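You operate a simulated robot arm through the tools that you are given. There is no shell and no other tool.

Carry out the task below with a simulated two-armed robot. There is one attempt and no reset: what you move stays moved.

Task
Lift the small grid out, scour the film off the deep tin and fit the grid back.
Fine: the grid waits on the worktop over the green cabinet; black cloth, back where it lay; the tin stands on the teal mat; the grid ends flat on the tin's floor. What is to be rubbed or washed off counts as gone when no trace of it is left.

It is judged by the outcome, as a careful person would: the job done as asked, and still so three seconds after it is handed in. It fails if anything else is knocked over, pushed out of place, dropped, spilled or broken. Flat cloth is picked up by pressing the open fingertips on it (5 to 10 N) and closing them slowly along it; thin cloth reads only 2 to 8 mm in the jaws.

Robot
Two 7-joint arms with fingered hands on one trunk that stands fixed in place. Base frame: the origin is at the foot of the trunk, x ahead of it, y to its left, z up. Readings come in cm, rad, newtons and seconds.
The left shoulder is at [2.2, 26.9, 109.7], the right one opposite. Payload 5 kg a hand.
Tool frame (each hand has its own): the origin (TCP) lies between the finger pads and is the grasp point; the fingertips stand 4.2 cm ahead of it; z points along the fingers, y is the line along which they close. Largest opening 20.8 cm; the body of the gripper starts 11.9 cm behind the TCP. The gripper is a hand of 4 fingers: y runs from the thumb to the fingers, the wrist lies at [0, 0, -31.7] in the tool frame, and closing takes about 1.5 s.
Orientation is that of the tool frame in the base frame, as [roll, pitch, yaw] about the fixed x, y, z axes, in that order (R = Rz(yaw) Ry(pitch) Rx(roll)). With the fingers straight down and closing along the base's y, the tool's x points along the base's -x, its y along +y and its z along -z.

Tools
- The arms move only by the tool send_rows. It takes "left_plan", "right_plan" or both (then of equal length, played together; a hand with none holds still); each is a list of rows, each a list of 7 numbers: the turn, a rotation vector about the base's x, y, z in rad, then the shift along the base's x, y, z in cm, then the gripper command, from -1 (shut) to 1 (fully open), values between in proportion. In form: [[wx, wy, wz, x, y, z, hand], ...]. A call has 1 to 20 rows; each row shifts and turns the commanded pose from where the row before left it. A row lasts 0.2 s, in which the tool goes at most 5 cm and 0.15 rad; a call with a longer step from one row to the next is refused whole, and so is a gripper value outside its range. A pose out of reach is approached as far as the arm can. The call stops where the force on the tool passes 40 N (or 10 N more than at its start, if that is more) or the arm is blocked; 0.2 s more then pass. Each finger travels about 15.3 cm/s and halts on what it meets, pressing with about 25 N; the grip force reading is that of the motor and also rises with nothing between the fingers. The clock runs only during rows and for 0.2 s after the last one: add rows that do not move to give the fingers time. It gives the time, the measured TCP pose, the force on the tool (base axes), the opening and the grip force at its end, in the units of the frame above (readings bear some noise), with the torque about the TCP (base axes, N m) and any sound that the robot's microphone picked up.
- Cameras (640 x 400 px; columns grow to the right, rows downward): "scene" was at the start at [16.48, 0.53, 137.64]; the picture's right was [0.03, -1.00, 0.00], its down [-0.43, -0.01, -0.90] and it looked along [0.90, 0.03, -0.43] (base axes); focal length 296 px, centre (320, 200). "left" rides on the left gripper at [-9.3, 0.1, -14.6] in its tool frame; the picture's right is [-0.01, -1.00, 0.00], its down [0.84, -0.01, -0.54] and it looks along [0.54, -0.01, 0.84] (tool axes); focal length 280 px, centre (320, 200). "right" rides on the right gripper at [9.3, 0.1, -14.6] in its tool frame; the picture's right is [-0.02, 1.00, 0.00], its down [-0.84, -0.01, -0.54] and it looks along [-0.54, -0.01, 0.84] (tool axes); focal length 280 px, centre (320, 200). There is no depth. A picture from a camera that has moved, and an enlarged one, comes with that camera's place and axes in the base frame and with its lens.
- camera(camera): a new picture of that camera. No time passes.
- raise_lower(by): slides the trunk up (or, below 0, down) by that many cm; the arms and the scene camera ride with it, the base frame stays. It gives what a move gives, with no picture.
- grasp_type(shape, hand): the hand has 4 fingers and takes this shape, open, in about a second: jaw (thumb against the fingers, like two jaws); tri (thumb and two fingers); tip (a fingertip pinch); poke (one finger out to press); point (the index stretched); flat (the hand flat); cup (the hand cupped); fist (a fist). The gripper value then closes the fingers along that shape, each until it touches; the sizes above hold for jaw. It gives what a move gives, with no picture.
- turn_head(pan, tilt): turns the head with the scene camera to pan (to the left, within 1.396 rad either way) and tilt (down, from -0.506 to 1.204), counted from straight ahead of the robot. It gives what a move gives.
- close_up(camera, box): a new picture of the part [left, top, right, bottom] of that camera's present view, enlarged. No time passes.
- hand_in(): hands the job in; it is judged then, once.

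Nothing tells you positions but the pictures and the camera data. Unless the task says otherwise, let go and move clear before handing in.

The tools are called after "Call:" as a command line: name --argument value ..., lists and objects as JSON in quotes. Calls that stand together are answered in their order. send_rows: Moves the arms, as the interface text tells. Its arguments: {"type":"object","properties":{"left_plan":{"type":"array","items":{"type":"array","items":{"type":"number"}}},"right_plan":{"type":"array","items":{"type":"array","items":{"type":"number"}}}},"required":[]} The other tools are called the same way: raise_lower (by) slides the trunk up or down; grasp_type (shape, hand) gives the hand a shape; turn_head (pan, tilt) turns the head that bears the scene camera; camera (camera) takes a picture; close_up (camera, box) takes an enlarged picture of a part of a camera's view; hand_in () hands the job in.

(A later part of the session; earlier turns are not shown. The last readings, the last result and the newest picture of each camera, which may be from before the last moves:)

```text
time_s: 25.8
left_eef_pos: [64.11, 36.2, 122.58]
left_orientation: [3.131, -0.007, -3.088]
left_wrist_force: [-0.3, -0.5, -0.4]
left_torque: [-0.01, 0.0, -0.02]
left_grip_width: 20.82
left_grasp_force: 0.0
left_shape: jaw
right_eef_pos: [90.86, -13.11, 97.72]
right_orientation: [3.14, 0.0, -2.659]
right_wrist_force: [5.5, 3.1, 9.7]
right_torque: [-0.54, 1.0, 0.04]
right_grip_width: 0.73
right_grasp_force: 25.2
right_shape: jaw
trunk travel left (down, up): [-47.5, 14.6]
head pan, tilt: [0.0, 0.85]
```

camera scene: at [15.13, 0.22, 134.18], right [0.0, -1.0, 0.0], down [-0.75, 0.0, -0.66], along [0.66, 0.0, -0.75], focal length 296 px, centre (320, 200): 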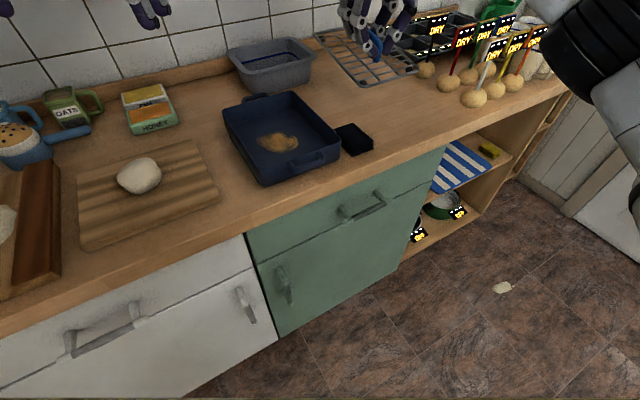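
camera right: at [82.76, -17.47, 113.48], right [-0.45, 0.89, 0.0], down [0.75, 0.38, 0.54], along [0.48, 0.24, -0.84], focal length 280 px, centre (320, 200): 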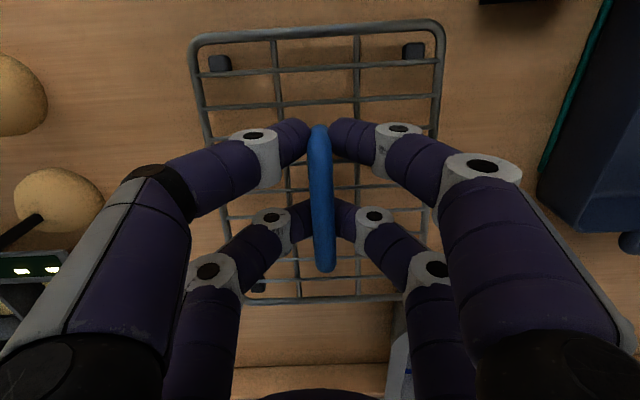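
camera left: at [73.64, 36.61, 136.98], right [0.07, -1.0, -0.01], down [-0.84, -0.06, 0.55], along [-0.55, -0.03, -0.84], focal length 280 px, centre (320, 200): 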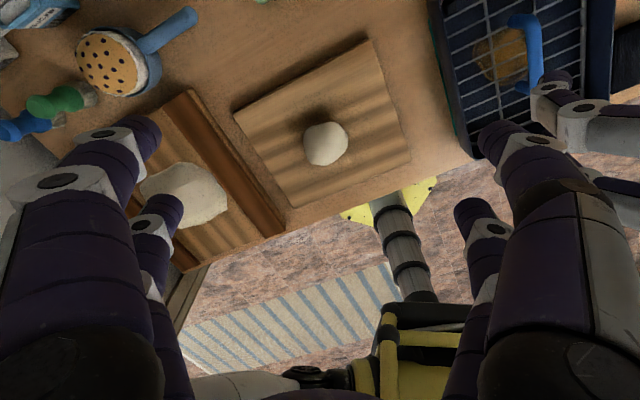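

The grid touches the worktop now (load went from -6.5 to +9.7 N). I'll ease off a hair and open gently, then rise.

Call:
send_rows --right_plan '[[0, 0, 0, 0, 0, 0.12, -1], [0, 0, 0, 0, 0, 0, -0.9], [0, 0, 0, 0, 0, 0, -0.8], [0, 0, 0, 0, 0, 0, -0.65], [0, 0, 0, 0, 0, 0, -0.5], [0, 0, 0, 0, 0, 0, -0.4], [0, 0, 0, 0, 0, 0, -0.4]]'

Call:
camera --camera "right"

Call:
close_up --camera "scene" --box '[280, 20, 480, 150]'

```text
time_s: 27.4
left_eef_pos: [64.21, 36.02, 122.55]
left_orientation: [3.131, -0.006, -3.087]
left_wrist_force: [-0.2, -0.6, 0.0]
left_torque: [0.01, -0.01, 0.0]
left_grip_width: 20.8
left_grasp_force: 0.1
left_shape: jaw
right_eef_pos: [90.93, -13.23, 97.66]
right_orientation: [3.141, -0.001, -2.66]
right_wrist_force: [-0.1, 1.0, -0.3]
right_torque: [0.0, -0.03, 0.01]
right_grip_width: 6.21
right_grasp_force: 0.0
right_shape: jaw
trunk travel left (down, up): [-47.5, 14.6]
head pan, tilt: [0.0, 0.85]
```

```text
taken
camera right: at [82.75, -17.47, 112.3], right [-0.45, 0.89, 0.0], down [0.75, 0.38, 0.54], along [0.48, 0.24, -0.84], focal length 280 px, centre (320, 200)
```

right: 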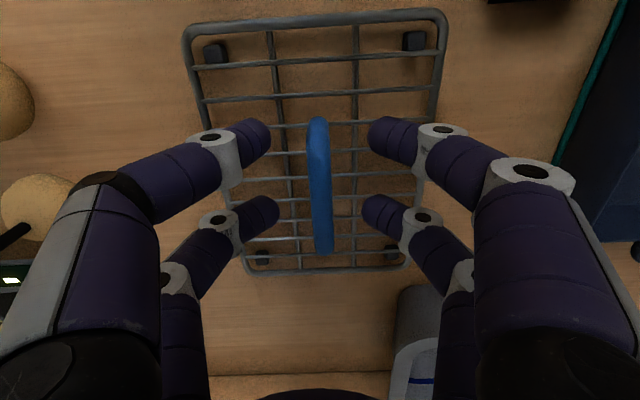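

```text
3.08 times, centred on (380, 85) of scene
camera zoom: at [15.1, 0.22, 134.18], right [0.0, -1.0, 0.0], down [-0.75, 0.0, -0.66], along [0.66, 0.0, -0.75], focal length 911 px, centre (135, 554)
```

zoom: 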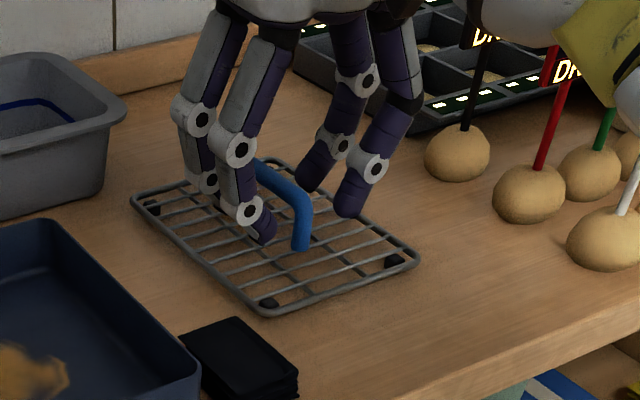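

The grid rests flat and free on the worktop. I'll raise the right hand clear of the handle and check the grid.

Call:
send_rows --right_plan '[[0, 0, 0, 0, 0, 1, -0.4], [0, 0, 0, 0, 0, 2, -0.4], [0, 0, 0, 0, 0, 3, -0.4], [0, 0, 0, 0, 0, 3, -0.4], [0, 0, 0, 0, 0, 3, -0.4], [0, 0, 0, 0, 0, 2, -0.4], [0, 0, 0, 0, 0, 0, -0.4]]'

Call:
camera --camera "right"

Call:
close_up --camera "scene" --box '[220, 40, 440, 200]'

```text
time_s: 29.0
left_eef_pos: [64.19, 36.08, 122.5]
left_orientation: [3.132, -0.009, -3.087]
left_wrist_force: [1.0, 0.7, 0.0]
left_torque: [0.04, -0.01, 0.02]
left_grip_width: 20.78
left_grasp_force: 0.1
left_shape: jaw
right_eef_pos: [90.95, -13.18, 111.52]
right_orientation: [-3.141, -0.003, -2.659]
right_wrist_force: [-0.9, 0.4, -0.4]
right_torque: [0.02, 0.0, 0.02]
right_grip_width: 6.19
right_grasp_force: 0.1
right_shape: jaw
trunk travel left (down, up): [-47.5, 14.6]
head pan, tilt: [0.0, 0.85]
```

```text
taken
camera right: at [82.73, -17.44, 126.18], right [-0.45, 0.89, 0.0], down [0.75, 0.38, 0.54], along [0.48, 0.24, -0.84], focal length 280 px, centre (320, 200)
```

right: 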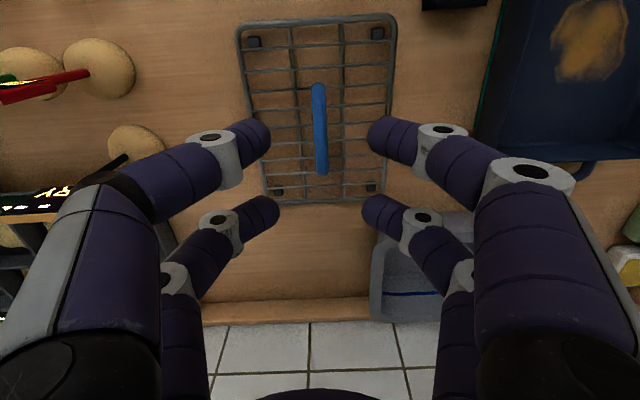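

```text
2.50 times, centred on (330, 120) of scene
camera zoom: at [15.13, 0.21, 134.17], right [0.0, -1.0, 0.0], down [-0.75, 0.0, -0.66], along [0.66, 0.0, -0.75], focal length 740 px, centre (295, 400)
```

zoom: 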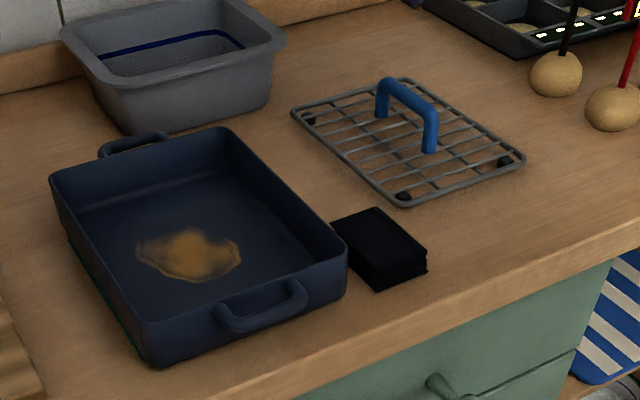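

The grid waits well clear of cloth and tub. Now I'll inspect the cloth stack up close.

Call:
close_up --camera "scene" --box '[320, 110, 400, 160]'

Call:
send_rows --right_plan '[[0, 0, 0, -3, 0.6, 1, 0], [0, 0, 0, -4, 0.8, 1, 0.2], [0, 0, 0, -4, 0.8, 0, 0.2], [0, 0, 0, -4, 0.8, 0, 0.2], [0, 0, 0, -4, 0.8, 0, 0.2], [0, 0, 0, -2, 0.4, 0, 0.2], [0, 0, 0, 0, 0, 0, 0.2]]'

Call:
camera --camera "right"

```text
8.00 times, centred on (360, 135) of scene
camera zoom: at [15.13, 0.21, 134.17], right [0.0, -1.0, 0.0], down [-0.75, 0.0, -0.66], along [0.66, 0.0, -0.75], focal length 2368 px, centre (0, 720)
```

zoom: 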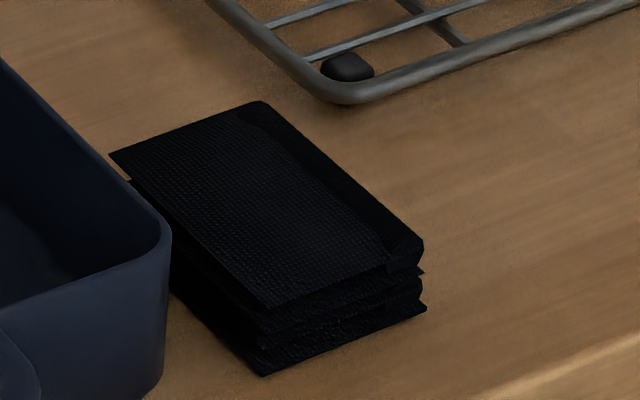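

```text
time_s: 30.6
left_eef_pos: [64.14, 36.06, 122.47]
left_orientation: [3.13, -0.006, -3.089]
left_wrist_force: [-0.2, 0.0, 0.3]
left_torque: [0.01, 0.0, 0.05]
left_grip_width: 20.79
left_grasp_force: 0.0
left_shape: jaw
right_eef_pos: [69.93, -9.11, 113.62]
right_orientation: [-3.142, -0.002, -2.66]
right_wrist_force: [1.5, 0.0, 1.6]
right_torque: [0.0, -0.01, -0.02]
right_grip_width: 12.43
right_grasp_force: 0.1
right_shape: jaw
trunk travel left (down, up): [-47.5, 14.6]
head pan, tilt: [0.0, 0.85]
```

```text
taken
camera right: at [61.69, -13.33, 128.21], right [-0.45, 0.89, 0.0], down [0.75, 0.38, 0.54], along [0.48, 0.24, -0.84], focal length 280 px, centre (320, 200)
```

right: 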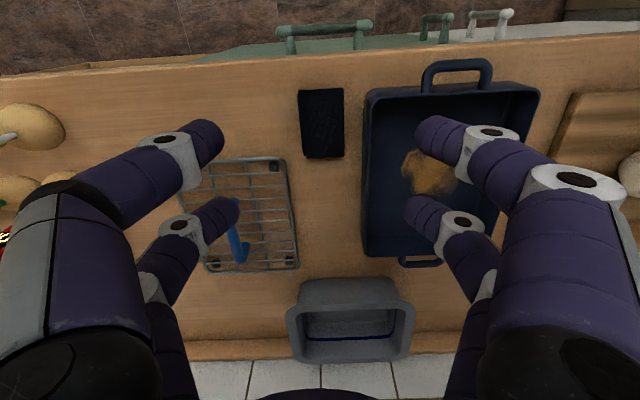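

The cloth is a folded stack about 6.4 × 7.7 cm with its top at z≈92.6, centred near (72.7, -7.5). To stay clear of the tin wall I'll turn the right hand 90° so the fingers close along the tin's long direction, and hover over the cloth.

Call:
send_rows --right_plan '[[0, 0, -0.1309, 0.2, 0.1, 0, 0.0], [0, 0, -0.1309, 0.2, 0.1, 0, -0.2], [0, 0, -0.1309, 0.2, 0.1, 0, -0.4], [0, 0, -0.1309, 0.2, 0.1, 0, -0.5], [0, 0, -0.1309, 0.2, 0.1, 0, -0.5], [0, 0, -0.1309, 0.2, 0.1, 0, -0.5], [0, 0, -0.1309, 0.2, 0.1, 0, -0.5], [0, 0, -0.1309, 0.2, 0.1, 0, -0.5], [0, 0, -0.1309, 0.2, 0.1, 0, -0.5], [0, 0, -0.1309, 0.2, 0.1, 0, -0.5], [0, 0, -0.1309, 0.2, 0.1, 0, -0.5], [0, 0, -0.1309, 0.2, 0.1, 0, -0.5], [0, 0, 0, 0.3, 0.3, 0, -0.5], [0, 0, 0, 0, 0, 0, -0.5]]'

Call:
camera --camera "right"

Call:
camera --camera "scene"

```text
time_s: 33.6
left_eef_pos: [64.18, 36.05, 122.42]
left_orientation: [3.131, -0.008, -3.088]
left_wrist_force: [0.5, -0.9, 0.3]
left_torque: [0.01, 0.05, 0.01]
left_grip_width: 20.82
left_grasp_force: 0.0
left_shape: jaw
right_eef_pos: [72.64, -7.41, 113.74]
right_orientation: [3.14, -0.002, 2.05]
right_wrist_force: [-0.6, 0.0, -0.3]
right_torque: [-0.01, -0.02, 0.0]
right_grip_width: 5.23
right_grasp_force: 0.1
right_shape: jaw
trunk travel left (down, up): [-47.5, 14.6]
head pan, tilt: [0.0, 0.85]
```

```text
taken
camera right: at [68.58, 0.75, 128.28], right [0.89, 0.45, 0.0], down [0.38, -0.75, 0.54], along [0.24, -0.48, -0.84], focal length 280 px, centre (320, 200)
```

right: 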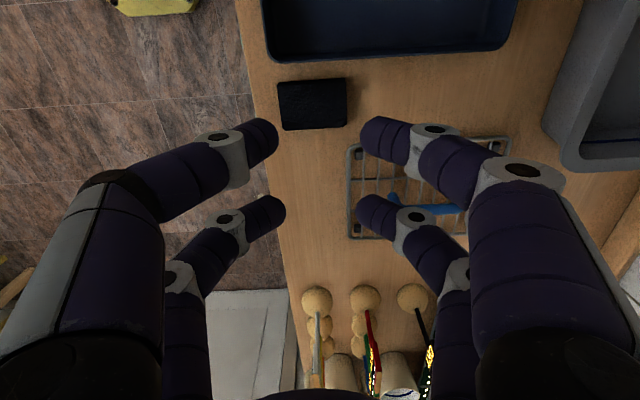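

```text
taken
camera scene: at [15.11, 0.21, 134.18], right [0.0, -1.0, 0.0], down [-0.75, 0.0, -0.66], along [0.66, 0.0, -0.75], focal length 296 px, centre (320, 200)
```

scene: 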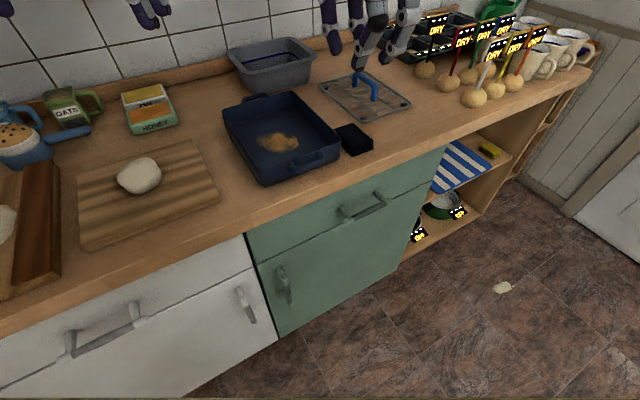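

The cloth centre sits about 1 cm toward the front edge relative to the hand; I'll correct and descend to just above it.

Call:
send_rows --right_plan '[[0, 0, 0, -0.4, 0, -2, -0.5], [0, 0, 0, -0.4, 0.1, -3, -0.5], [0, 0, 0, -0.35, 0, -3, -0.5], [0, 0, 0, 0, 0, -3, -0.5], [0, 0, 0, 0, 0, -2.5, -0.5], [0, 0, 0, 0, 0, -1.2, -0.5], [0, 0, 0, 0, 0, 0, -0.5]]'

Call:
camera --camera "right"

Call:
close_up --camera "scene" --box '[280, 80, 440, 180]'

```text
time_s: 35.2
left_eef_pos: [64.13, 36.08, 122.54]
left_orientation: [3.131, -0.006, -3.088]
left_wrist_force: [0.1, 0.1, -0.4]
left_torque: [0.01, 0.0, 0.01]
left_grip_width: 20.8
left_grasp_force: 0.0
left_shape: jaw
right_eef_pos: [71.52, -7.46, 99.03]
right_orientation: [3.141, -0.002, 2.052]
right_wrist_force: [0.9, -0.5, 0.1]
right_torque: [-0.04, -0.02, 0.02]
right_grip_width: 5.25
right_grasp_force: 0.1
right_shape: jaw
trunk travel left (down, up): [-47.5, 14.6]
head pan, tilt: [0.0, 0.85]
```

```text
taken
camera right: at [67.41, 0.85, 113.54], right [0.89, 0.45, 0.0], down [0.38, -0.75, 0.54], along [0.24, -0.48, -0.84], focal length 280 px, centre (320, 200)
```

right: 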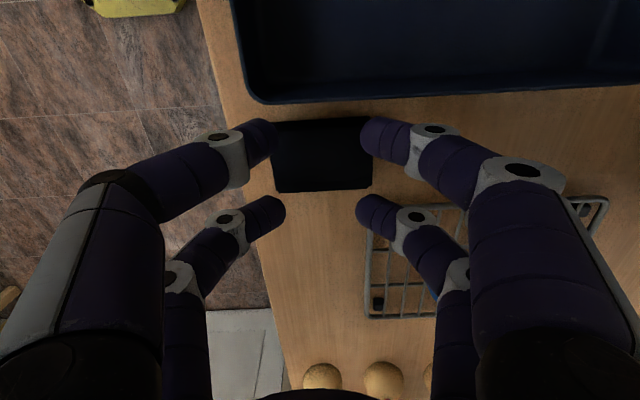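

```text
4.00 times, centred on (360, 130) of scene
camera zoom: at [15.1, 0.22, 134.19], right [0.0, -1.0, 0.0], down [-0.75, 0.0, -0.66], along [0.66, 0.0, -0.75], focal length 1184 px, centre (160, 480)
```

zoom: 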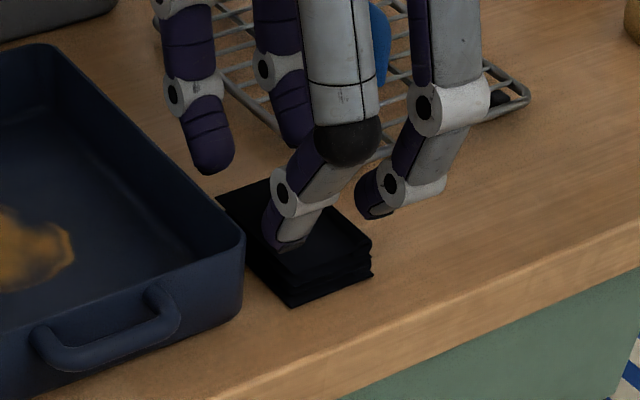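

The two finger pairs (6 cm apart) nearly overhang the 6 cm cloth width, so I'll rise a little and look at the fingertip-pinch shape instead.

Call:
send_rows --right_plan '[[0, 0, 0, 0, 0, 3, -0.5], [0, 0, 0, 0, 0, 4, -0.5], [0, 0, 0, 0, 0, 4, -0.5], [0, 0, 0, 0, 0, 0, -0.5]]'

Call:
grasp_type --hand "right" --shape "tip"

Call:
camera --camera "right"

Call:
close_up --camera "scene" --box '[280, 20, 440, 160]'

```text
time_s: 36.2
left_eef_pos: [64.18, 36.12, 122.46]
left_orientation: [3.132, -0.008, -3.087]
left_wrist_force: [1.0, 0.5, -0.3]
left_torque: [0.01, 0.05, 0.02]
left_grip_width: 20.8
left_grasp_force: 0.0
left_shape: jaw
right_eef_pos: [71.53, -7.4, 109.89]
right_orientation: [-3.141, 0.0, 2.053]
right_wrist_force: [-0.4, -0.2, -0.9]
right_torque: [0.04, 0.06, -0.01]
right_grip_width: 5.28
right_grasp_force: 0.2
right_shape: jaw
trunk travel left (down, up): [-47.5, 14.6]
head pan, tilt: [0.0, 0.85]
```

```text
time_s: 37.1
left_eef_pos: [64.13, 36.2, 122.56]
left_orientation: [3.13, -0.007, -3.087]
left_wrist_force: [-0.2, -0.2, -0.3]
left_torque: [0.0, -0.05, 0.03]
left_grip_width: 20.79
left_grasp_force: 0.0
left_shape: jaw
right_eef_pos: [71.51, -7.4, 110.14]
right_orientation: [-3.141, -0.001, 2.053]
right_wrist_force: [-0.2, -0.7, 0.0]
right_torque: [0.0, -0.06, -0.02]
right_grip_width: 20.82
right_grasp_force: 0.2
right_shape: tip
trunk travel left (down, up): [-47.5, 14.6]
head pan, tilt: [0.0, 0.85]
```

```text
taken
camera right: at [67.37, 0.86, 124.64], right [0.89, 0.45, 0.0], down [0.38, -0.75, 0.54], along [0.24, -0.48, -0.84], focal length 280 px, centre (320, 200)
```

right: 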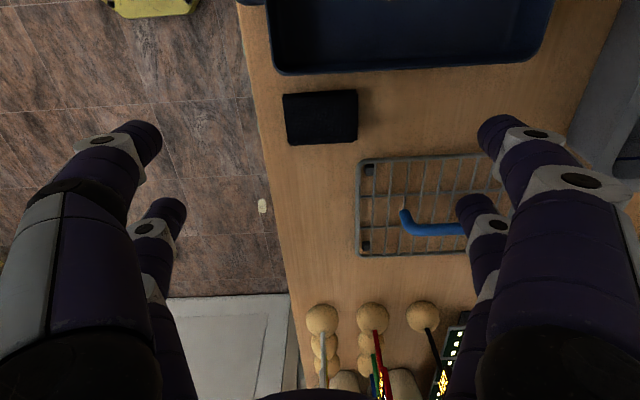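

```text
2.86 times, centred on (360, 90) of scene
camera zoom: at [15.09, 0.22, 134.18], right [0.0, -1.0, 0.0], down [-0.75, 0.0, -0.66], along [0.66, 0.0, -0.75], focal length 846 px, centre (206, 514)
```

zoom: 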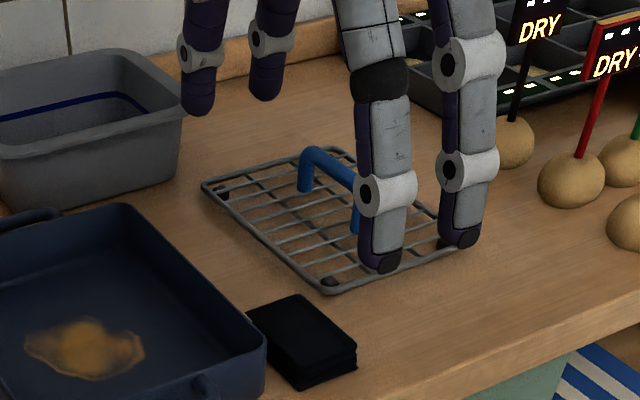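

Call:
send_rows --right_plan '[[0, 0, 0, 0, 0, 0, 0.5], [0, 0, 0, 0, 0, 0, 0], [0, 0, 0, 0, 0, 0, -0.3], [0, 0, 0, 0, 0, 0, -0.5], [0, 0, 0, 0, 0, 0, -0.5], [0, 0, 0, 0, 0, 0, -0.5]]'

Call:
camera --camera "right"

Call:
close_up --camera "scene" --box '[280, 20, 440, 160]'

```text
time_s: 38.5
left_eef_pos: [64.15, 36.08, 122.51]
left_orientation: [3.132, -0.008, -3.088]
left_wrist_force: [0.2, 0.4, 0.3]
left_torque: [-0.03, -0.02, -0.01]
left_grip_width: 20.8
left_grasp_force: 0.1
left_shape: jaw
right_eef_pos: [71.36, -7.39, 110.14]
right_orientation: [3.141, 0.0, 2.052]
right_wrist_force: [0.7, 0.3, -0.1]
right_torque: [0.04, -0.02, -0.01]
right_grip_width: 5.26
right_grasp_force: 0.0
right_shape: tip
trunk travel left (down, up): [-47.5, 14.6]
head pan, tilt: [0.0, 0.85]
```

```text
taken
camera right: at [67.39, 0.87, 124.63], right [0.89, 0.45, 0.0], down [0.38, -0.75, 0.54], along [0.24, -0.48, -0.84], focal length 280 px, centre (320, 200)
```

right: 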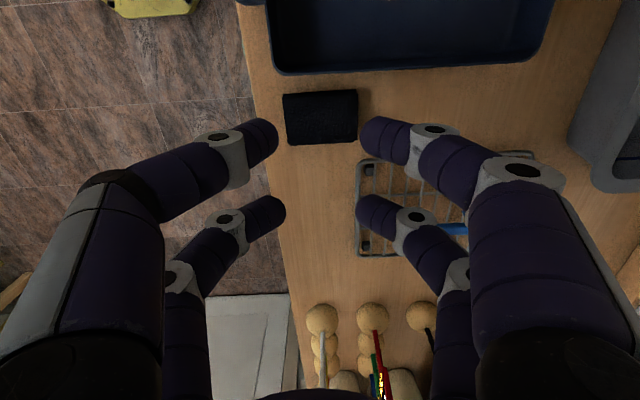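

```text
2.86 times, centred on (360, 90) of scene
camera zoom: at [15.11, 0.22, 134.18], right [0.0, -1.0, 0.0], down [-0.75, 0.0, -0.66], along [0.66, 0.0, -0.75], focal length 846 px, centre (206, 514)
```

zoom: 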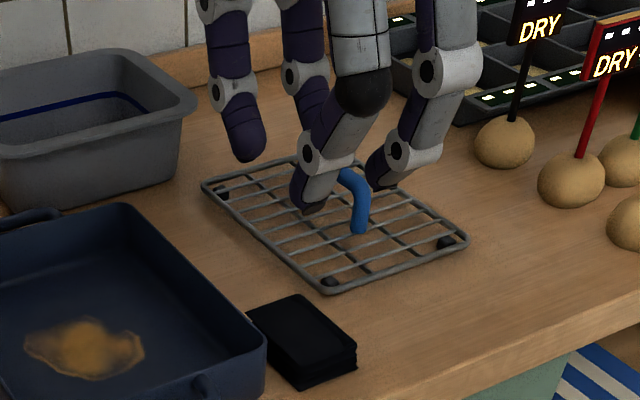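

Call:
grasp_type --hand "right" --shape "tri"

Call:
send_rows --right_plan '[[0, 0, 0, 0, 0, 0, 0.5], [0, 0, 0, 0, 0, 0, 0], [0, 0, 0, 0, 0, 0, -0.3], [0, 0, 0, 0, 0, 0, -0.5], [0, 0, 0, 0, 0, 0, -0.5], [0, 0, 0, 0, 0, 0, -0.5]]'

Call:
camera --camera "right"

```text
time_s: 39.4
left_eef_pos: [64.24, 36.01, 122.44]
left_orientation: [3.131, -0.006, -3.086]
left_wrist_force: [0.4, -0.3, 0.1]
left_torque: [0.01, 0.01, -0.01]
left_grip_width: 20.78
left_grasp_force: 0.1
left_shape: jaw
right_eef_pos: [71.4, -7.52, 110.15]
right_orientation: [3.141, -0.001, 2.051]
right_wrist_force: [0.4, 0.0, -0.5]
right_torque: [-0.03, 0.01, -0.03]
right_grip_width: 20.78
right_grasp_force: 0.0
right_shape: tri
trunk travel left (down, up): [-47.5, 14.6]
head pan, tilt: [0.0, 0.85]
```

```text
time_s: 40.8
left_eef_pos: [64.22, 36.06, 122.57]
left_orientation: [3.133, -0.009, -3.088]
left_wrist_force: [0.5, 1.5, -0.3]
left_torque: [0.01, 0.01, 0.01]
left_grip_width: 20.81
left_grasp_force: 0.1
left_shape: jaw
right_eef_pos: [71.29, -7.46, 110.07]
right_orientation: [-3.141, -0.002, 2.054]
right_wrist_force: [-0.2, 0.3, -0.1]
right_torque: [-0.02, 0.0, -0.03]
right_grip_width: 5.29
right_grasp_force: 0.0
right_shape: tri
trunk travel left (down, up): [-47.5, 14.6]
head pan, tilt: [0.0, 0.85]
```

```text
taken
camera right: at [67.39, 0.87, 124.63], right [0.89, 0.45, 0.0], down [0.38, -0.75, 0.54], along [0.24, -0.48, -0.84], focal length 280 px, centre (320, 200)
```

right: 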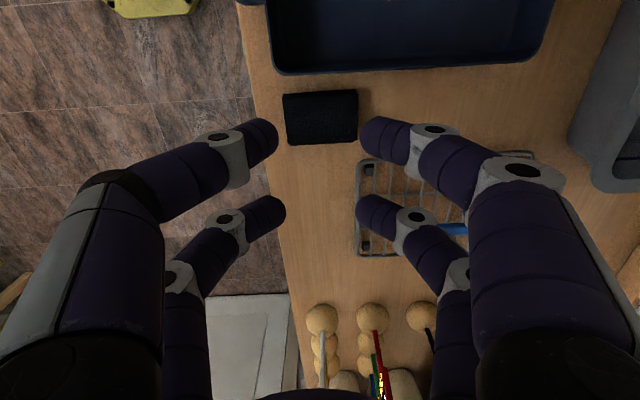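

The shapes look alike here, so I'll go back to "jaw" and turn the hand back by 90°: closing across the cloth's short side puts all four fingertips on it, and the fingers still clear the tin rim with a small opening.

Call:
grasp_type --hand "right" --shape "jaw"

Call:
send_rows --right_plan '[[0, 0, 0.1309, 0, 0, 0.3, 0.8], [0, 0, 0.1309, 0, 0, 0.3, 0.4], [0, 0, 0.1309, 0, 0, 0, 0], [0, 0, 0.1309, 0, 0, 0, -0.3], [0, 0, 0.1309, 0, 0, 0, -0.5], [0, 0, 0.1309, 0, 0, 0, -0.6], [0, 0, 0.1309, 0, 0, 0, -0.67], [0, 0, 0.1309, 0, 0, 0, -0.67], [0, 0, 0.1309, 0, 0, 0, -0.67], [0, 0, 0.1309, 0, 0, 0, -0.67], [0, 0, 0.1309, 0.2, -0.1, 0, -0.67], [0, 0, 0.1309, 0.2, -0.2, 0, -0.67], [0, 0, 0, 0, 0, 0, -0.67], [0, 0, 0, 0, 0, 0, -0.67]]'

Call:
camera --camera "right"

Call:
close_up --camera "scene" --box '[220, 40, 440, 180]'

```text
time_s: 41.7
left_eef_pos: [64.17, 36.11, 122.46]
left_orientation: [3.132, -0.006, -3.086]
left_wrist_force: [0.2, 0.1, -0.5]
left_torque: [-0.02, 0.0, 0.03]
left_grip_width: 20.8
left_grasp_force: 0.1
left_shape: jaw
right_eef_pos: [71.48, -7.44, 110.09]
right_orientation: [-3.141, -0.002, 2.054]
right_wrist_force: [-0.4, 0.5, 0.4]
right_torque: [-0.01, -0.01, 0.04]
right_grip_width: 20.79
right_grasp_force: 0.0
right_shape: jaw
trunk travel left (down, up): [-47.5, 14.6]
head pan, tilt: [0.0, 0.85]
```

```text
time_s: 44.7
left_eef_pos: [64.09, 36.11, 122.56]
left_orientation: [3.132, -0.007, -3.088]
left_wrist_force: [-0.5, 0.1, -0.6]
left_torque: [0.01, -0.01, 0.03]
left_grip_width: 20.78
left_grasp_force: 0.1
left_shape: jaw
right_eef_pos: [71.87, -7.66, 110.57]
right_orientation: [3.141, -0.002, -2.661]
right_wrist_force: [-0.5, -0.8, -0.6]
right_torque: [-0.01, -0.02, -0.02]
right_grip_width: 3.46
right_grasp_force: 0.0
right_shape: jaw
trunk travel left (down, up): [-47.5, 14.6]
head pan, tilt: [0.0, 0.85]
```

```text
taken
camera right: at [63.7, -12.0, 125.19], right [-0.45, 0.89, 0.0], down [0.75, 0.38, 0.54], along [0.48, 0.24, -0.84], focal length 280 px, centre (320, 200)
```

right: 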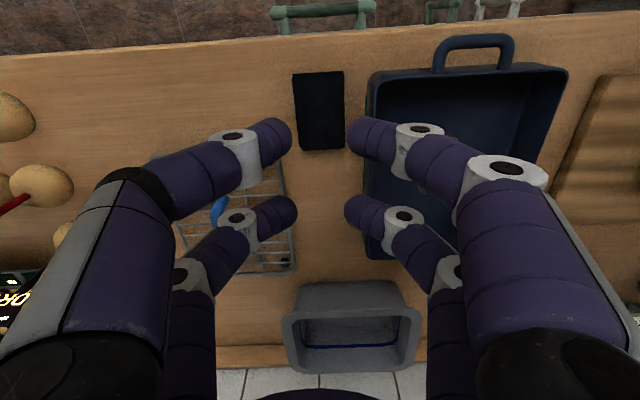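

```text
2.86 times, centred on (330, 110) of scene
camera zoom: at [15.11, 0.22, 134.18], right [0.0, -1.0, 0.0], down [-0.75, 0.0, -0.66], along [0.66, 0.0, -0.75], focal length 846 px, centre (291, 457)
```

zoom: 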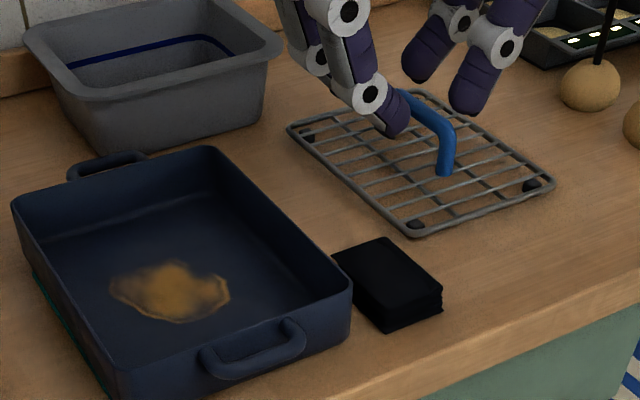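

The hand is centred on the cloth (opening 3.5 cm). Descending to just above it.

Call:
send_rows --right_plan '[[0, 0, 0, 0, 0, -2, -0.67], [0, 0, 0, 0, 0, -3, -0.67], [0, 0, 0, 0, 0, -3, -0.67], [0, 0, 0, 0, 0, -2.5, -0.67], [0, 0, 0, 0, 0, -1.5, -0.67], [0, 0, 0, 0, 0, -0.6, -0.67], [0, 0, 0, 0, 0, 0, -0.67]]'

Call:
camera --camera "right"

Call:
close_up --camera "scene" --box '[280, 80, 440, 180]'

```text
time_s: 46.3
left_eef_pos: [64.2, 36.08, 122.49]
left_orientation: [3.131, -0.007, -3.089]
left_wrist_force: [-0.5, 0.5, -0.9]
left_torque: [0.01, 0.04, 0.02]
left_grip_width: 20.78
left_grasp_force: 0.0
left_shape: jaw
right_eef_pos: [71.93, -7.78, 98.09]
right_orientation: [3.14, -0.002, -2.659]
right_wrist_force: [-0.1, -1.4, 2.6]
right_torque: [0.08, 0.12, 0.05]
right_grip_width: 3.45
right_grasp_force: 0.0
right_shape: jaw
trunk travel left (down, up): [-47.5, 14.6]
head pan, tilt: [0.0, 0.85]
```

```text
taken
camera right: at [63.75, -12.0, 112.56], right [-0.45, 0.89, 0.0], down [0.75, 0.38, 0.54], along [0.48, 0.24, -0.84], focal length 280 px, centre (320, 200)
```

right: 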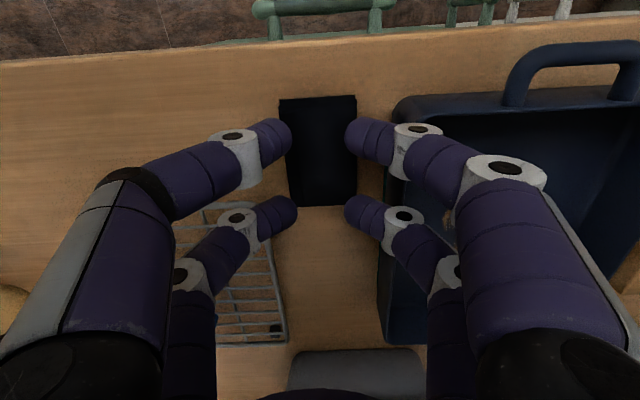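

```text
4.00 times, centred on (360, 130) of scene
camera zoom: at [15.1, 0.22, 134.19], right [0.0, -1.0, 0.0], down [-0.75, 0.0, -0.66], along [0.66, 0.0, -0.75], focal length 1184 px, centre (160, 480)
```

zoom: 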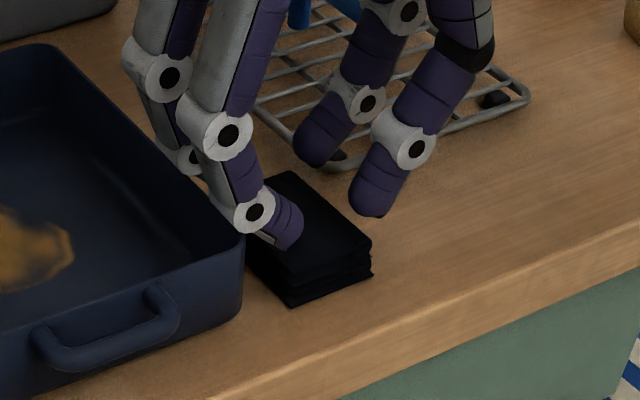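

Call:
send_rows --right_plan '[[0, 0, 0, 0, 0, -0.3, -0.67], [0, 0, 0, 0, 0, -0.3, -0.67], [0, 0, 0, 0, 0, -0.3, -0.67], [0, 0, 0, 0, 0, 0, -0.67]]'

Call:
send_rows --right_plan '[[0, 0, 0, 0, 0, -0.2, -0.67], [0, 0, 0, 0, 0, -0.2, -0.67], [0, 0, 0, 0, 0, 0, -0.67]]'

Call:
close_up --camera "scene" --box '[280, 80, 440, 180]'

```text
time_s: 47.2
left_eef_pos: [64.13, 36.09, 122.41]
left_orientation: [3.132, -0.008, -3.088]
left_wrist_force: [0.6, 0.1, -1.2]
left_torque: [0.0, 0.12, -0.04]
left_grip_width: 20.8
left_grasp_force: 0.0
left_shape: jaw
right_eef_pos: [71.99, -7.7, 97.74]
right_orientation: [3.141, 0.008, -2.66]
right_wrist_force: [-0.6, -3.5, 16.4]
right_torque: [0.66, 0.78, 0.21]
right_grip_width: 3.44
right_grasp_force: 0.1
right_shape: jaw
trunk travel left (down, up): [-47.5, 14.6]
head pan, tilt: [0.0, 0.85]
stopped in row 4 (right hand): the force on the tool passed its limit at 42 N (the readings are from after the stop); the commanded pose is now the measured one
```

```text
time_s: 47.7
left_eef_pos: [64.21, 36.06, 122.45]
left_orientation: [3.133, -0.01, -3.087]
left_wrist_force: [0.4, -0.5, -1.3]
left_torque: [0.03, 0.06, -0.02]
left_grip_width: 20.8
left_grasp_force: 0.0
left_shape: jaw
right_eef_pos: [72.15, -7.76, 97.6]
right_orientation: [3.138, 0.01, -2.664]
right_wrist_force: [-0.9, -4.1, 17.9]
right_torque: [0.5, 0.96, 0.33]
right_grip_width: 3.45
right_grasp_force: 0.0
right_shape: jaw
trunk travel left (down, up): [-47.5, 14.6]
head pan, tilt: [0.0, 0.85]
stopped in row 2 (right hand): the force on the tool passed its limit at 43 N (the readings are from after the stop); the commanded pose is now the measured one
```

```text
4.00 times, centred on (360, 130) of scene
camera zoom: at [15.1, 0.21, 134.17], right [0.0, -1.0, 0.0], down [-0.75, 0.0, -0.66], along [0.66, 0.0, -0.75], focal length 1184 px, centre (160, 480)
```

zoom: 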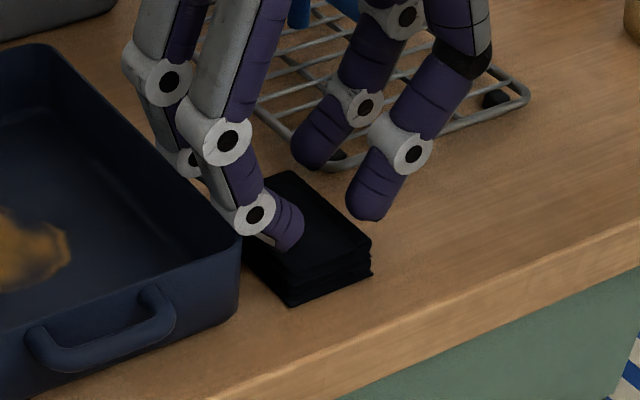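

The tin-side knuckle touched the tin rim (contact torque points there). I'll lift off right away and check whether the tin shifted.

Call:
send_rows --right_plan '[[0, 0, 0, 0.1, -0.2, 0.5, -0.67], [0, 0, 0, 0.2, -0.4, 1.0, -0.67], [0, 0, 0, 0, 0, 1.5, -0.67], [0, 0, 0, 0, 0, 0, -0.67]]'

Call:
close_up --camera "scene" --box '[220, 40, 440, 180]'

Call:
camera --camera "right"

```text
time_s: 48.7
left_eef_pos: [64.18, 36.07, 122.57]
left_orientation: [3.13, -0.008, -3.089]
left_wrist_force: [0.6, -0.6, -0.4]
left_torque: [0.0, 0.0, 0.05]
left_grip_width: 20.78
left_grasp_force: 0.1
left_shape: jaw
right_eef_pos: [72.36, -8.21, 100.23]
right_orientation: [3.138, 0.009, -2.662]
right_wrist_force: [0.1, 0.3, 0.6]
right_torque: [0.05, 0.02, -0.02]
right_grip_width: 3.42
right_grasp_force: 0.0
right_shape: jaw
trunk travel left (down, up): [-47.5, 14.6]
head pan, tilt: [0.0, 0.85]
```

```text
2.86 times, centred on (330, 110) of scene
camera zoom: at [15.13, 0.22, 134.17], right [0.0, -1.0, 0.0], down [-0.75, 0.0, -0.66], along [0.66, 0.0, -0.75], focal length 846 px, centre (291, 457)
```

zoom: 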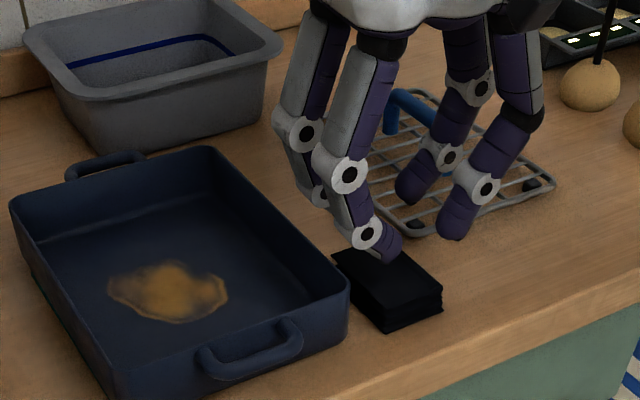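

```text
taken
camera right: at [64.09, -12.63, 114.88], right [-0.45, 0.89, 0.0], down [0.75, 0.37, 0.55], along [0.49, 0.25, -0.84], focal length 280 px, centre (320, 200)
```

right: 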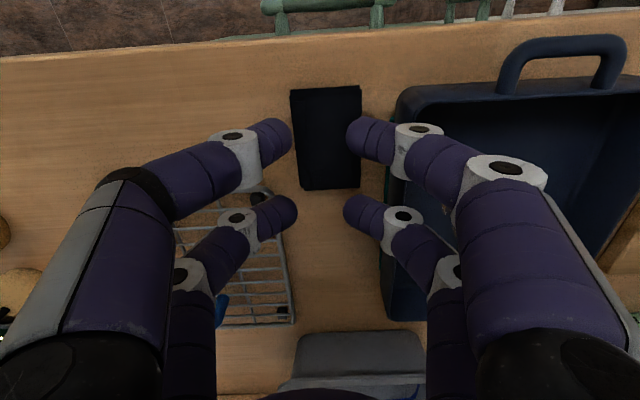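

The tin moved only about 2 mm and still sits on its mat. I'll narrow the opening to 2.4 cm, which keeps the knuckles about 1.8 cm off the rim, and come down onto the cloth in small steps.

Call:
send_rows --right_plan '[[0, 0, 0, -0.2, -0.1, 0, -0.77], [0, 0, 0, 0, 0, 0, -0.77], [0, 0, 0, 0, 0, -0.8, -0.77], [0, 0, 0, 0, 0, -0.8, -0.77], [0, 0, 0, 0, 0, -0.6, -0.77], [0, 0, 0, 0, 0, 0, -0.77]]'

Call:
camera --camera "right"

Call:
close_up --camera "scene" --box '[280, 80, 440, 180]'

```text
time_s: 50.1
left_eef_pos: [63.98, 36.06, 122.55]
left_orientation: [3.132, -0.007, -3.087]
left_wrist_force: [0.0, 0.5, 1.2]
left_torque: [0.01, -0.03, 0.0]
left_grip_width: 20.8
left_grasp_force: 0.0
left_shape: jaw
right_eef_pos: [72.19, -8.33, 98.16]
right_orientation: [3.138, 0.011, -2.661]
right_wrist_force: [-0.6, 0.6, 0.7]
right_torque: [-0.04, -0.02, 0.02]
right_grip_width: 2.45
right_grasp_force: 0.0
right_shape: jaw
trunk travel left (down, up): [-47.5, 14.6]
head pan, tilt: [0.0, 0.85]
```

```text
taken
camera right: at [63.86, -12.69, 112.73], right [-0.45, 0.89, 0.0], down [0.75, 0.37, 0.55], along [0.49, 0.25, -0.84], focal length 280 px, centre (320, 200)
```

right: 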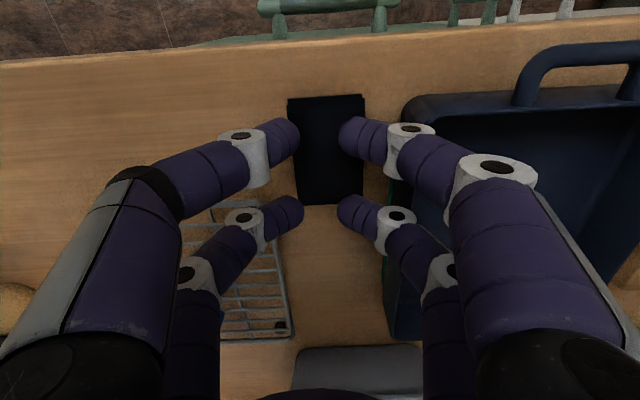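

```text
4.00 times, centred on (360, 130) of scene
camera zoom: at [15.11, 0.22, 134.18], right [0.0, -1.0, 0.0], down [-0.75, 0.0, -0.66], along [0.66, 0.0, -0.75], focal length 1184 px, centre (160, 480)
```

zoom: 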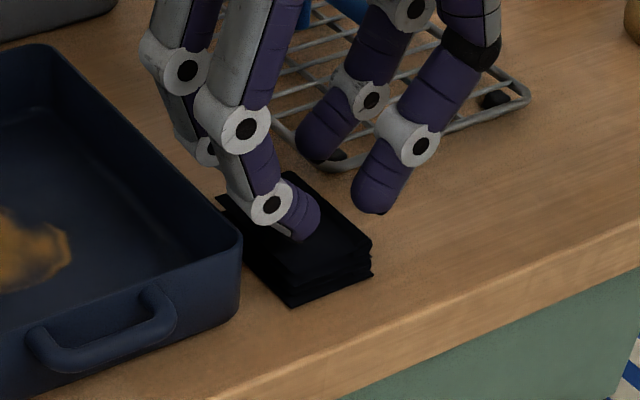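

No contact yet. The cloth centre is ~0.5 cm toward the tin and ~0.4 cm toward me, so I'll nudge and continue down in small steps.

Call:
send_rows --right_plan '[[0, 0, 0, -0.6, 0.3, 0, -0.77], [0, 0, 0, 0, 0, -0.4, -0.77], [0, 0, 0, 0, 0, -0.2, -0.77], [0, 0, 0, 0, 0, 0, -0.77]]'

```text
time_s: 51.1
left_eef_pos: [64.1, 36.15, 122.49]
left_orientation: [3.13, -0.006, -3.087]
left_wrist_force: [-0.5, -1.0, -1.0]
left_torque: [0.01, 0.0, 0.0]
left_grip_width: 20.78
left_grasp_force: 0.0
left_shape: jaw
right_eef_pos: [71.6, -7.99, 97.6]
right_orientation: [3.136, 0.008, -2.662]
right_wrist_force: [0.3, -0.7, 1.3]
right_torque: [0.04, 0.06, 0.01]
right_grip_width: 2.45
right_grasp_force: 0.2
right_shape: jaw
trunk travel left (down, up): [-47.5, 14.6]
head pan, tilt: [0.0, 0.85]
```

Call:
send_rows --right_plan '[[0, 0, 0, 0, 0, -0.2, -0.77], [0, 0, 0, 0, 0, -0.1, -0.77], [0, 0, 0, 0, 0, 0, -0.77]]'

```text
time_s: 51.9
left_eef_pos: [64.17, 36.11, 122.51]
left_orientation: [3.132, -0.006, -3.088]
left_wrist_force: [-1.2, -0.1, -1.4]
left_torque: [-0.03, -0.01, -0.02]
left_grip_width: 20.78
left_grasp_force: 0.0
left_shape: jaw
right_eef_pos: [71.55, -8.01, 97.36]
right_orientation: [3.14, 0.009, -2.662]
right_wrist_force: [2.2, -4.2, 10.8]
right_torque: [0.03, 0.35, 0.07]
right_grip_width: 2.41
right_grasp_force: 0.1
right_shape: jaw
trunk travel left (down, up): [-47.5, 14.6]
head pan, tilt: [0.0, 0.85]
```

Call:
close_up --camera "scene" --box '[300, 90, 400, 160]'

Call:
camera --camera "right"

Call:
camera --camera "left"

```text
5.71 times, centred on (350, 125) of scene
camera zoom: at [15.08, 0.21, 134.19], right [0.0, -1.0, 0.0], down [-0.75, 0.0, -0.66], along [0.66, 0.0, -0.75], focal length 1692 px, centre (149, 629)
```

zoom: 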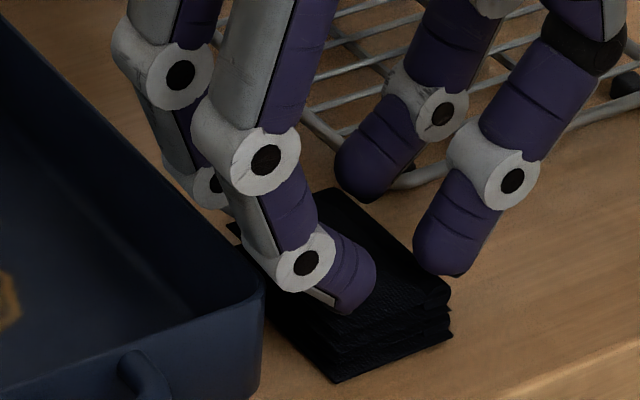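

```text
taken
camera right: at [63.24, -12.44, 111.87], right [-0.45, 0.89, 0.0], down [0.75, 0.37, 0.55], along [0.49, 0.25, -0.84], focal length 280 px, centre (320, 200)
```

right: 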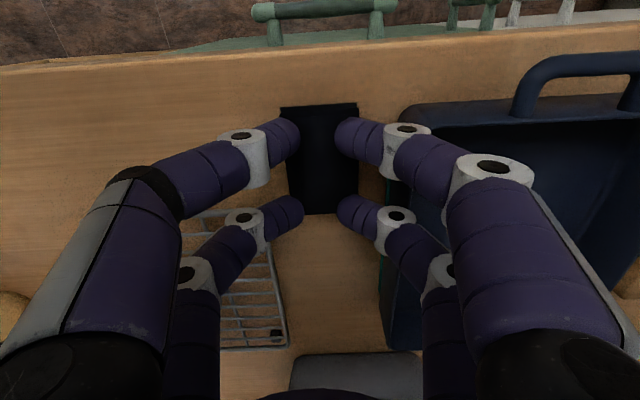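

```text
taken
camera left: at [73.56, 36.54, 137.08], right [0.07, -1.0, -0.01], down [-0.84, -0.06, 0.54], along [-0.54, -0.03, -0.84], focal length 280 px, centre (320, 200)
```

left: 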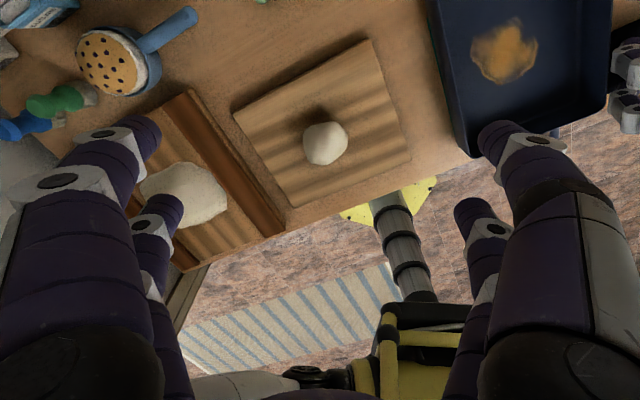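

Contact at z≈97.4 may again be the rim side rather than the cloth. I'll lift 0.5 cm, shift 0.8 cm away from the tin, and retest the contact height.

Call:
send_rows --right_plan '[[0, 0, 0, 0, 0, 0.5, -0.77], [0, 0, 0, 0.37, -0.71, 0, -0.77], [0, 0, 0, 0, 0, -0.3, -0.77], [0, 0, 0, 0, 0, -0.2, -0.77], [0, 0, 0, 0, 0, 0, -0.77]]'

```text
time_s: 53.1
left_eef_pos: [64.22, 36.21, 122.55]
left_orientation: [3.131, -0.007, -3.089]
left_wrist_force: [0.9, 0.7, -0.1]
left_torque: [0.03, 0.01, 0.05]
left_grip_width: 20.8
left_grasp_force: 0.0
left_shape: jaw
right_eef_pos: [71.9, -8.72, 97.35]
right_orientation: [3.138, 0.009, -2.661]
right_wrist_force: [-0.7, 1.8, 4.5]
right_torque: [0.08, 0.2, 0.01]
right_grip_width: 2.44
right_grasp_force: 0.0
right_shape: jaw
trunk travel left (down, up): [-47.5, 14.6]
head pan, tilt: [0.0, 0.85]
```

Call:
send_rows --right_plan '[[0, 0, 0, 0, 0, -0.15, -0.77], [0, 0, 0, 0, 0, 0, -0.77]]'

Call:
close_up --camera "scene" --box '[300, 90, 400, 160]'

Call:
close_up --camera "right" --box '[240, 80, 440, 240]'

```text
time_s: 53.7
left_eef_pos: [64.11, 36.18, 122.57]
left_orientation: [3.134, -0.008, -3.086]
left_wrist_force: [-0.2, -0.1, -0.7]
left_torque: [0.04, -0.01, -0.03]
left_grip_width: 20.81
left_grasp_force: 0.1
left_shape: jaw
right_eef_pos: [71.94, -8.68, 97.28]
right_orientation: [3.138, 0.011, -2.66]
right_wrist_force: [-0.9, 3.3, 11.8]
right_torque: [0.26, 0.36, -0.08]
right_grip_width: 2.48
right_grasp_force: 0.1
right_shape: jaw
trunk travel left (down, up): [-47.5, 14.6]
head pan, tilt: [0.0, 0.85]
```

```text
5.71 times, centred on (350, 125) of scene
camera zoom: at [15.05, 0.25, 134.2], right [0.0, -1.0, 0.0], down [-0.75, 0.0, -0.66], along [0.66, 0.0, -0.75], focal length 1692 px, centre (149, 629)
```

zoom: 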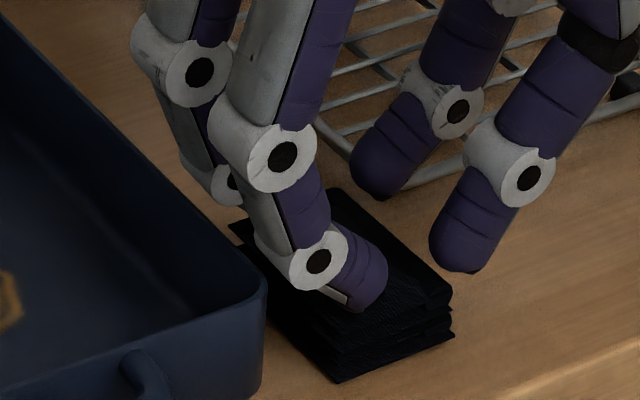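

```text
2.50 times, centred on (340, 160) of right
camera zoom: at [63.58, -13.09, 111.77], right [-0.45, 0.89, 0.0], down [0.75, 0.37, 0.55], along [0.49, 0.25, -0.84], focal length 701 px, centre (270, 300)
```

zoom: 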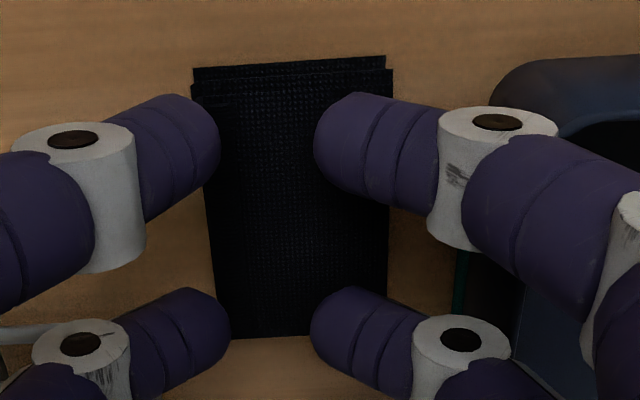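

The right-hand fingertips are just off the cloth's edge. I'll rise, narrow the opening to 1.5 cm, shift a bit toward the cloth centre, and press again.

Call:
send_rows --right_plan '[[0, 0, 0, 0, 0, 0.6, -0.77], [0, 0, 0, 0, 0, 0.2, -0.856], [0, 0, 0, -0.4, 0.13, 0, -0.856], [0, 0, 0, -0.4, 0.12, 0, -0.856], [0, 0, 0, 0, 0, -0.3, -0.856], [0, 0, 0, 0, 0, -0.3, -0.856], [0, 0, 0, 0, 0, 0, -0.856]]'

Call:
close_up --camera "right" --box '[240, 80, 440, 240]'

Call:
close_up --camera "scene" --box '[300, 90, 400, 160]'

```text
time_s: 55.3
left_eef_pos: [64.23, 36.11, 122.62]
left_orientation: [3.131, -0.006, -3.087]
left_wrist_force: [-0.4, 0.0, -0.4]
left_torque: [0.01, -0.01, 0.01]
left_grip_width: 20.81
left_grasp_force: 0.0
left_shape: jaw
right_eef_pos: [71.17, -8.46, 97.45]
right_orientation: [3.139, 0.008, -2.661]
right_wrist_force: [0.7, -0.3, 2.3]
right_torque: [-0.09, 0.06, 0.04]
right_grip_width: 1.55
right_grasp_force: 0.0
right_shape: jaw
trunk travel left (down, up): [-47.5, 14.6]
head pan, tilt: [0.0, 0.85]
```

```text
2.50 times, centred on (340, 160) of right
camera zoom: at [62.8, -12.86, 111.89], right [-0.45, 0.89, 0.0], down [0.75, 0.37, 0.55], along [0.49, 0.25, -0.84], focal length 701 px, centre (270, 300)
```

zoom: 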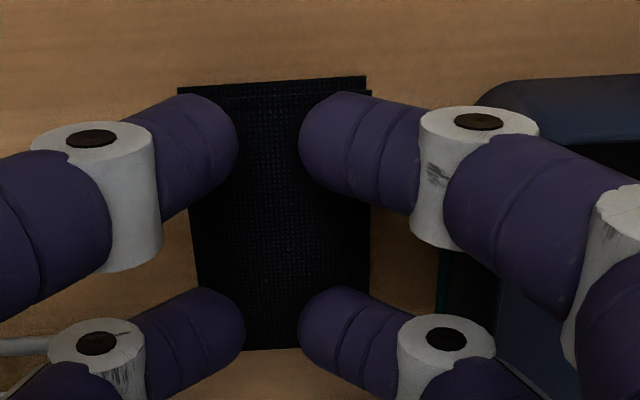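

```text
5.71 times, centred on (350, 125) of scene
camera zoom: at [15.1, 0.22, 134.19], right [0.0, -1.0, 0.0], down [-0.75, 0.0, -0.66], along [0.66, 0.0, -0.75], focal length 1692 px, centre (149, 629)
```

zoom: 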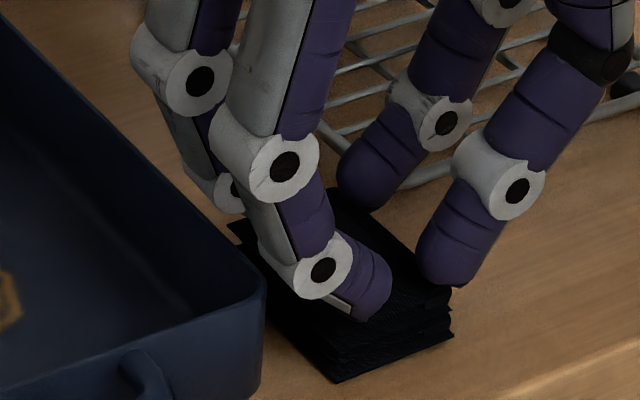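

Now all four fingertips are over the cloth. Pressing gently to 5–10 N.

Call:
send_rows --right_plan '[[0, 0, 0, 0, 0, -0.15, -0.856], [0, 0, 0, 0, 0, 0, -0.856]]'

```text
time_s: 55.9
left_eef_pos: [64.06, 36.17, 122.53]
left_orientation: [3.131, -0.007, -3.089]
left_wrist_force: [0.0, 0.2, 0.7]
left_torque: [0.01, 0.03, 0.02]
left_grip_width: 20.77
left_grasp_force: 0.0
left_shape: jaw
right_eef_pos: [71.07, -8.49, 97.4]
right_orientation: [3.137, 0.01, -2.661]
right_wrist_force: [1.9, -0.5, 13.5]
right_torque: [-0.33, 0.21, 0.03]
right_grip_width: 1.61
right_grasp_force: 0.0
right_shape: jaw
trunk travel left (down, up): [-47.5, 14.6]
head pan, tilt: [0.0, 0.85]
```

Call:
send_rows --right_plan '[[0, 0, 0, 0, 0, 0.05, -0.856], [0, 0, 0, 0, 0, 0, -0.856]]'

```text
time_s: 56.5
left_eef_pos: [64.19, 36.07, 122.58]
left_orientation: [3.131, -0.007, -3.087]
left_wrist_force: [-0.1, 0.7, -0.7]
left_torque: [-0.01, 0.02, 0.0]
left_grip_width: 20.81
left_grasp_force: 0.0
left_shape: jaw
right_eef_pos: [71.15, -8.55, 97.37]
right_orientation: [3.138, 0.008, -2.661]
right_wrist_force: [2.4, -0.6, 13.3]
right_torque: [-0.36, 0.2, 0.03]
right_grip_width: 1.59
right_grasp_force: 0.0
right_shape: jaw
trunk travel left (down, up): [-47.5, 14.6]
head pan, tilt: [0.0, 0.85]
```

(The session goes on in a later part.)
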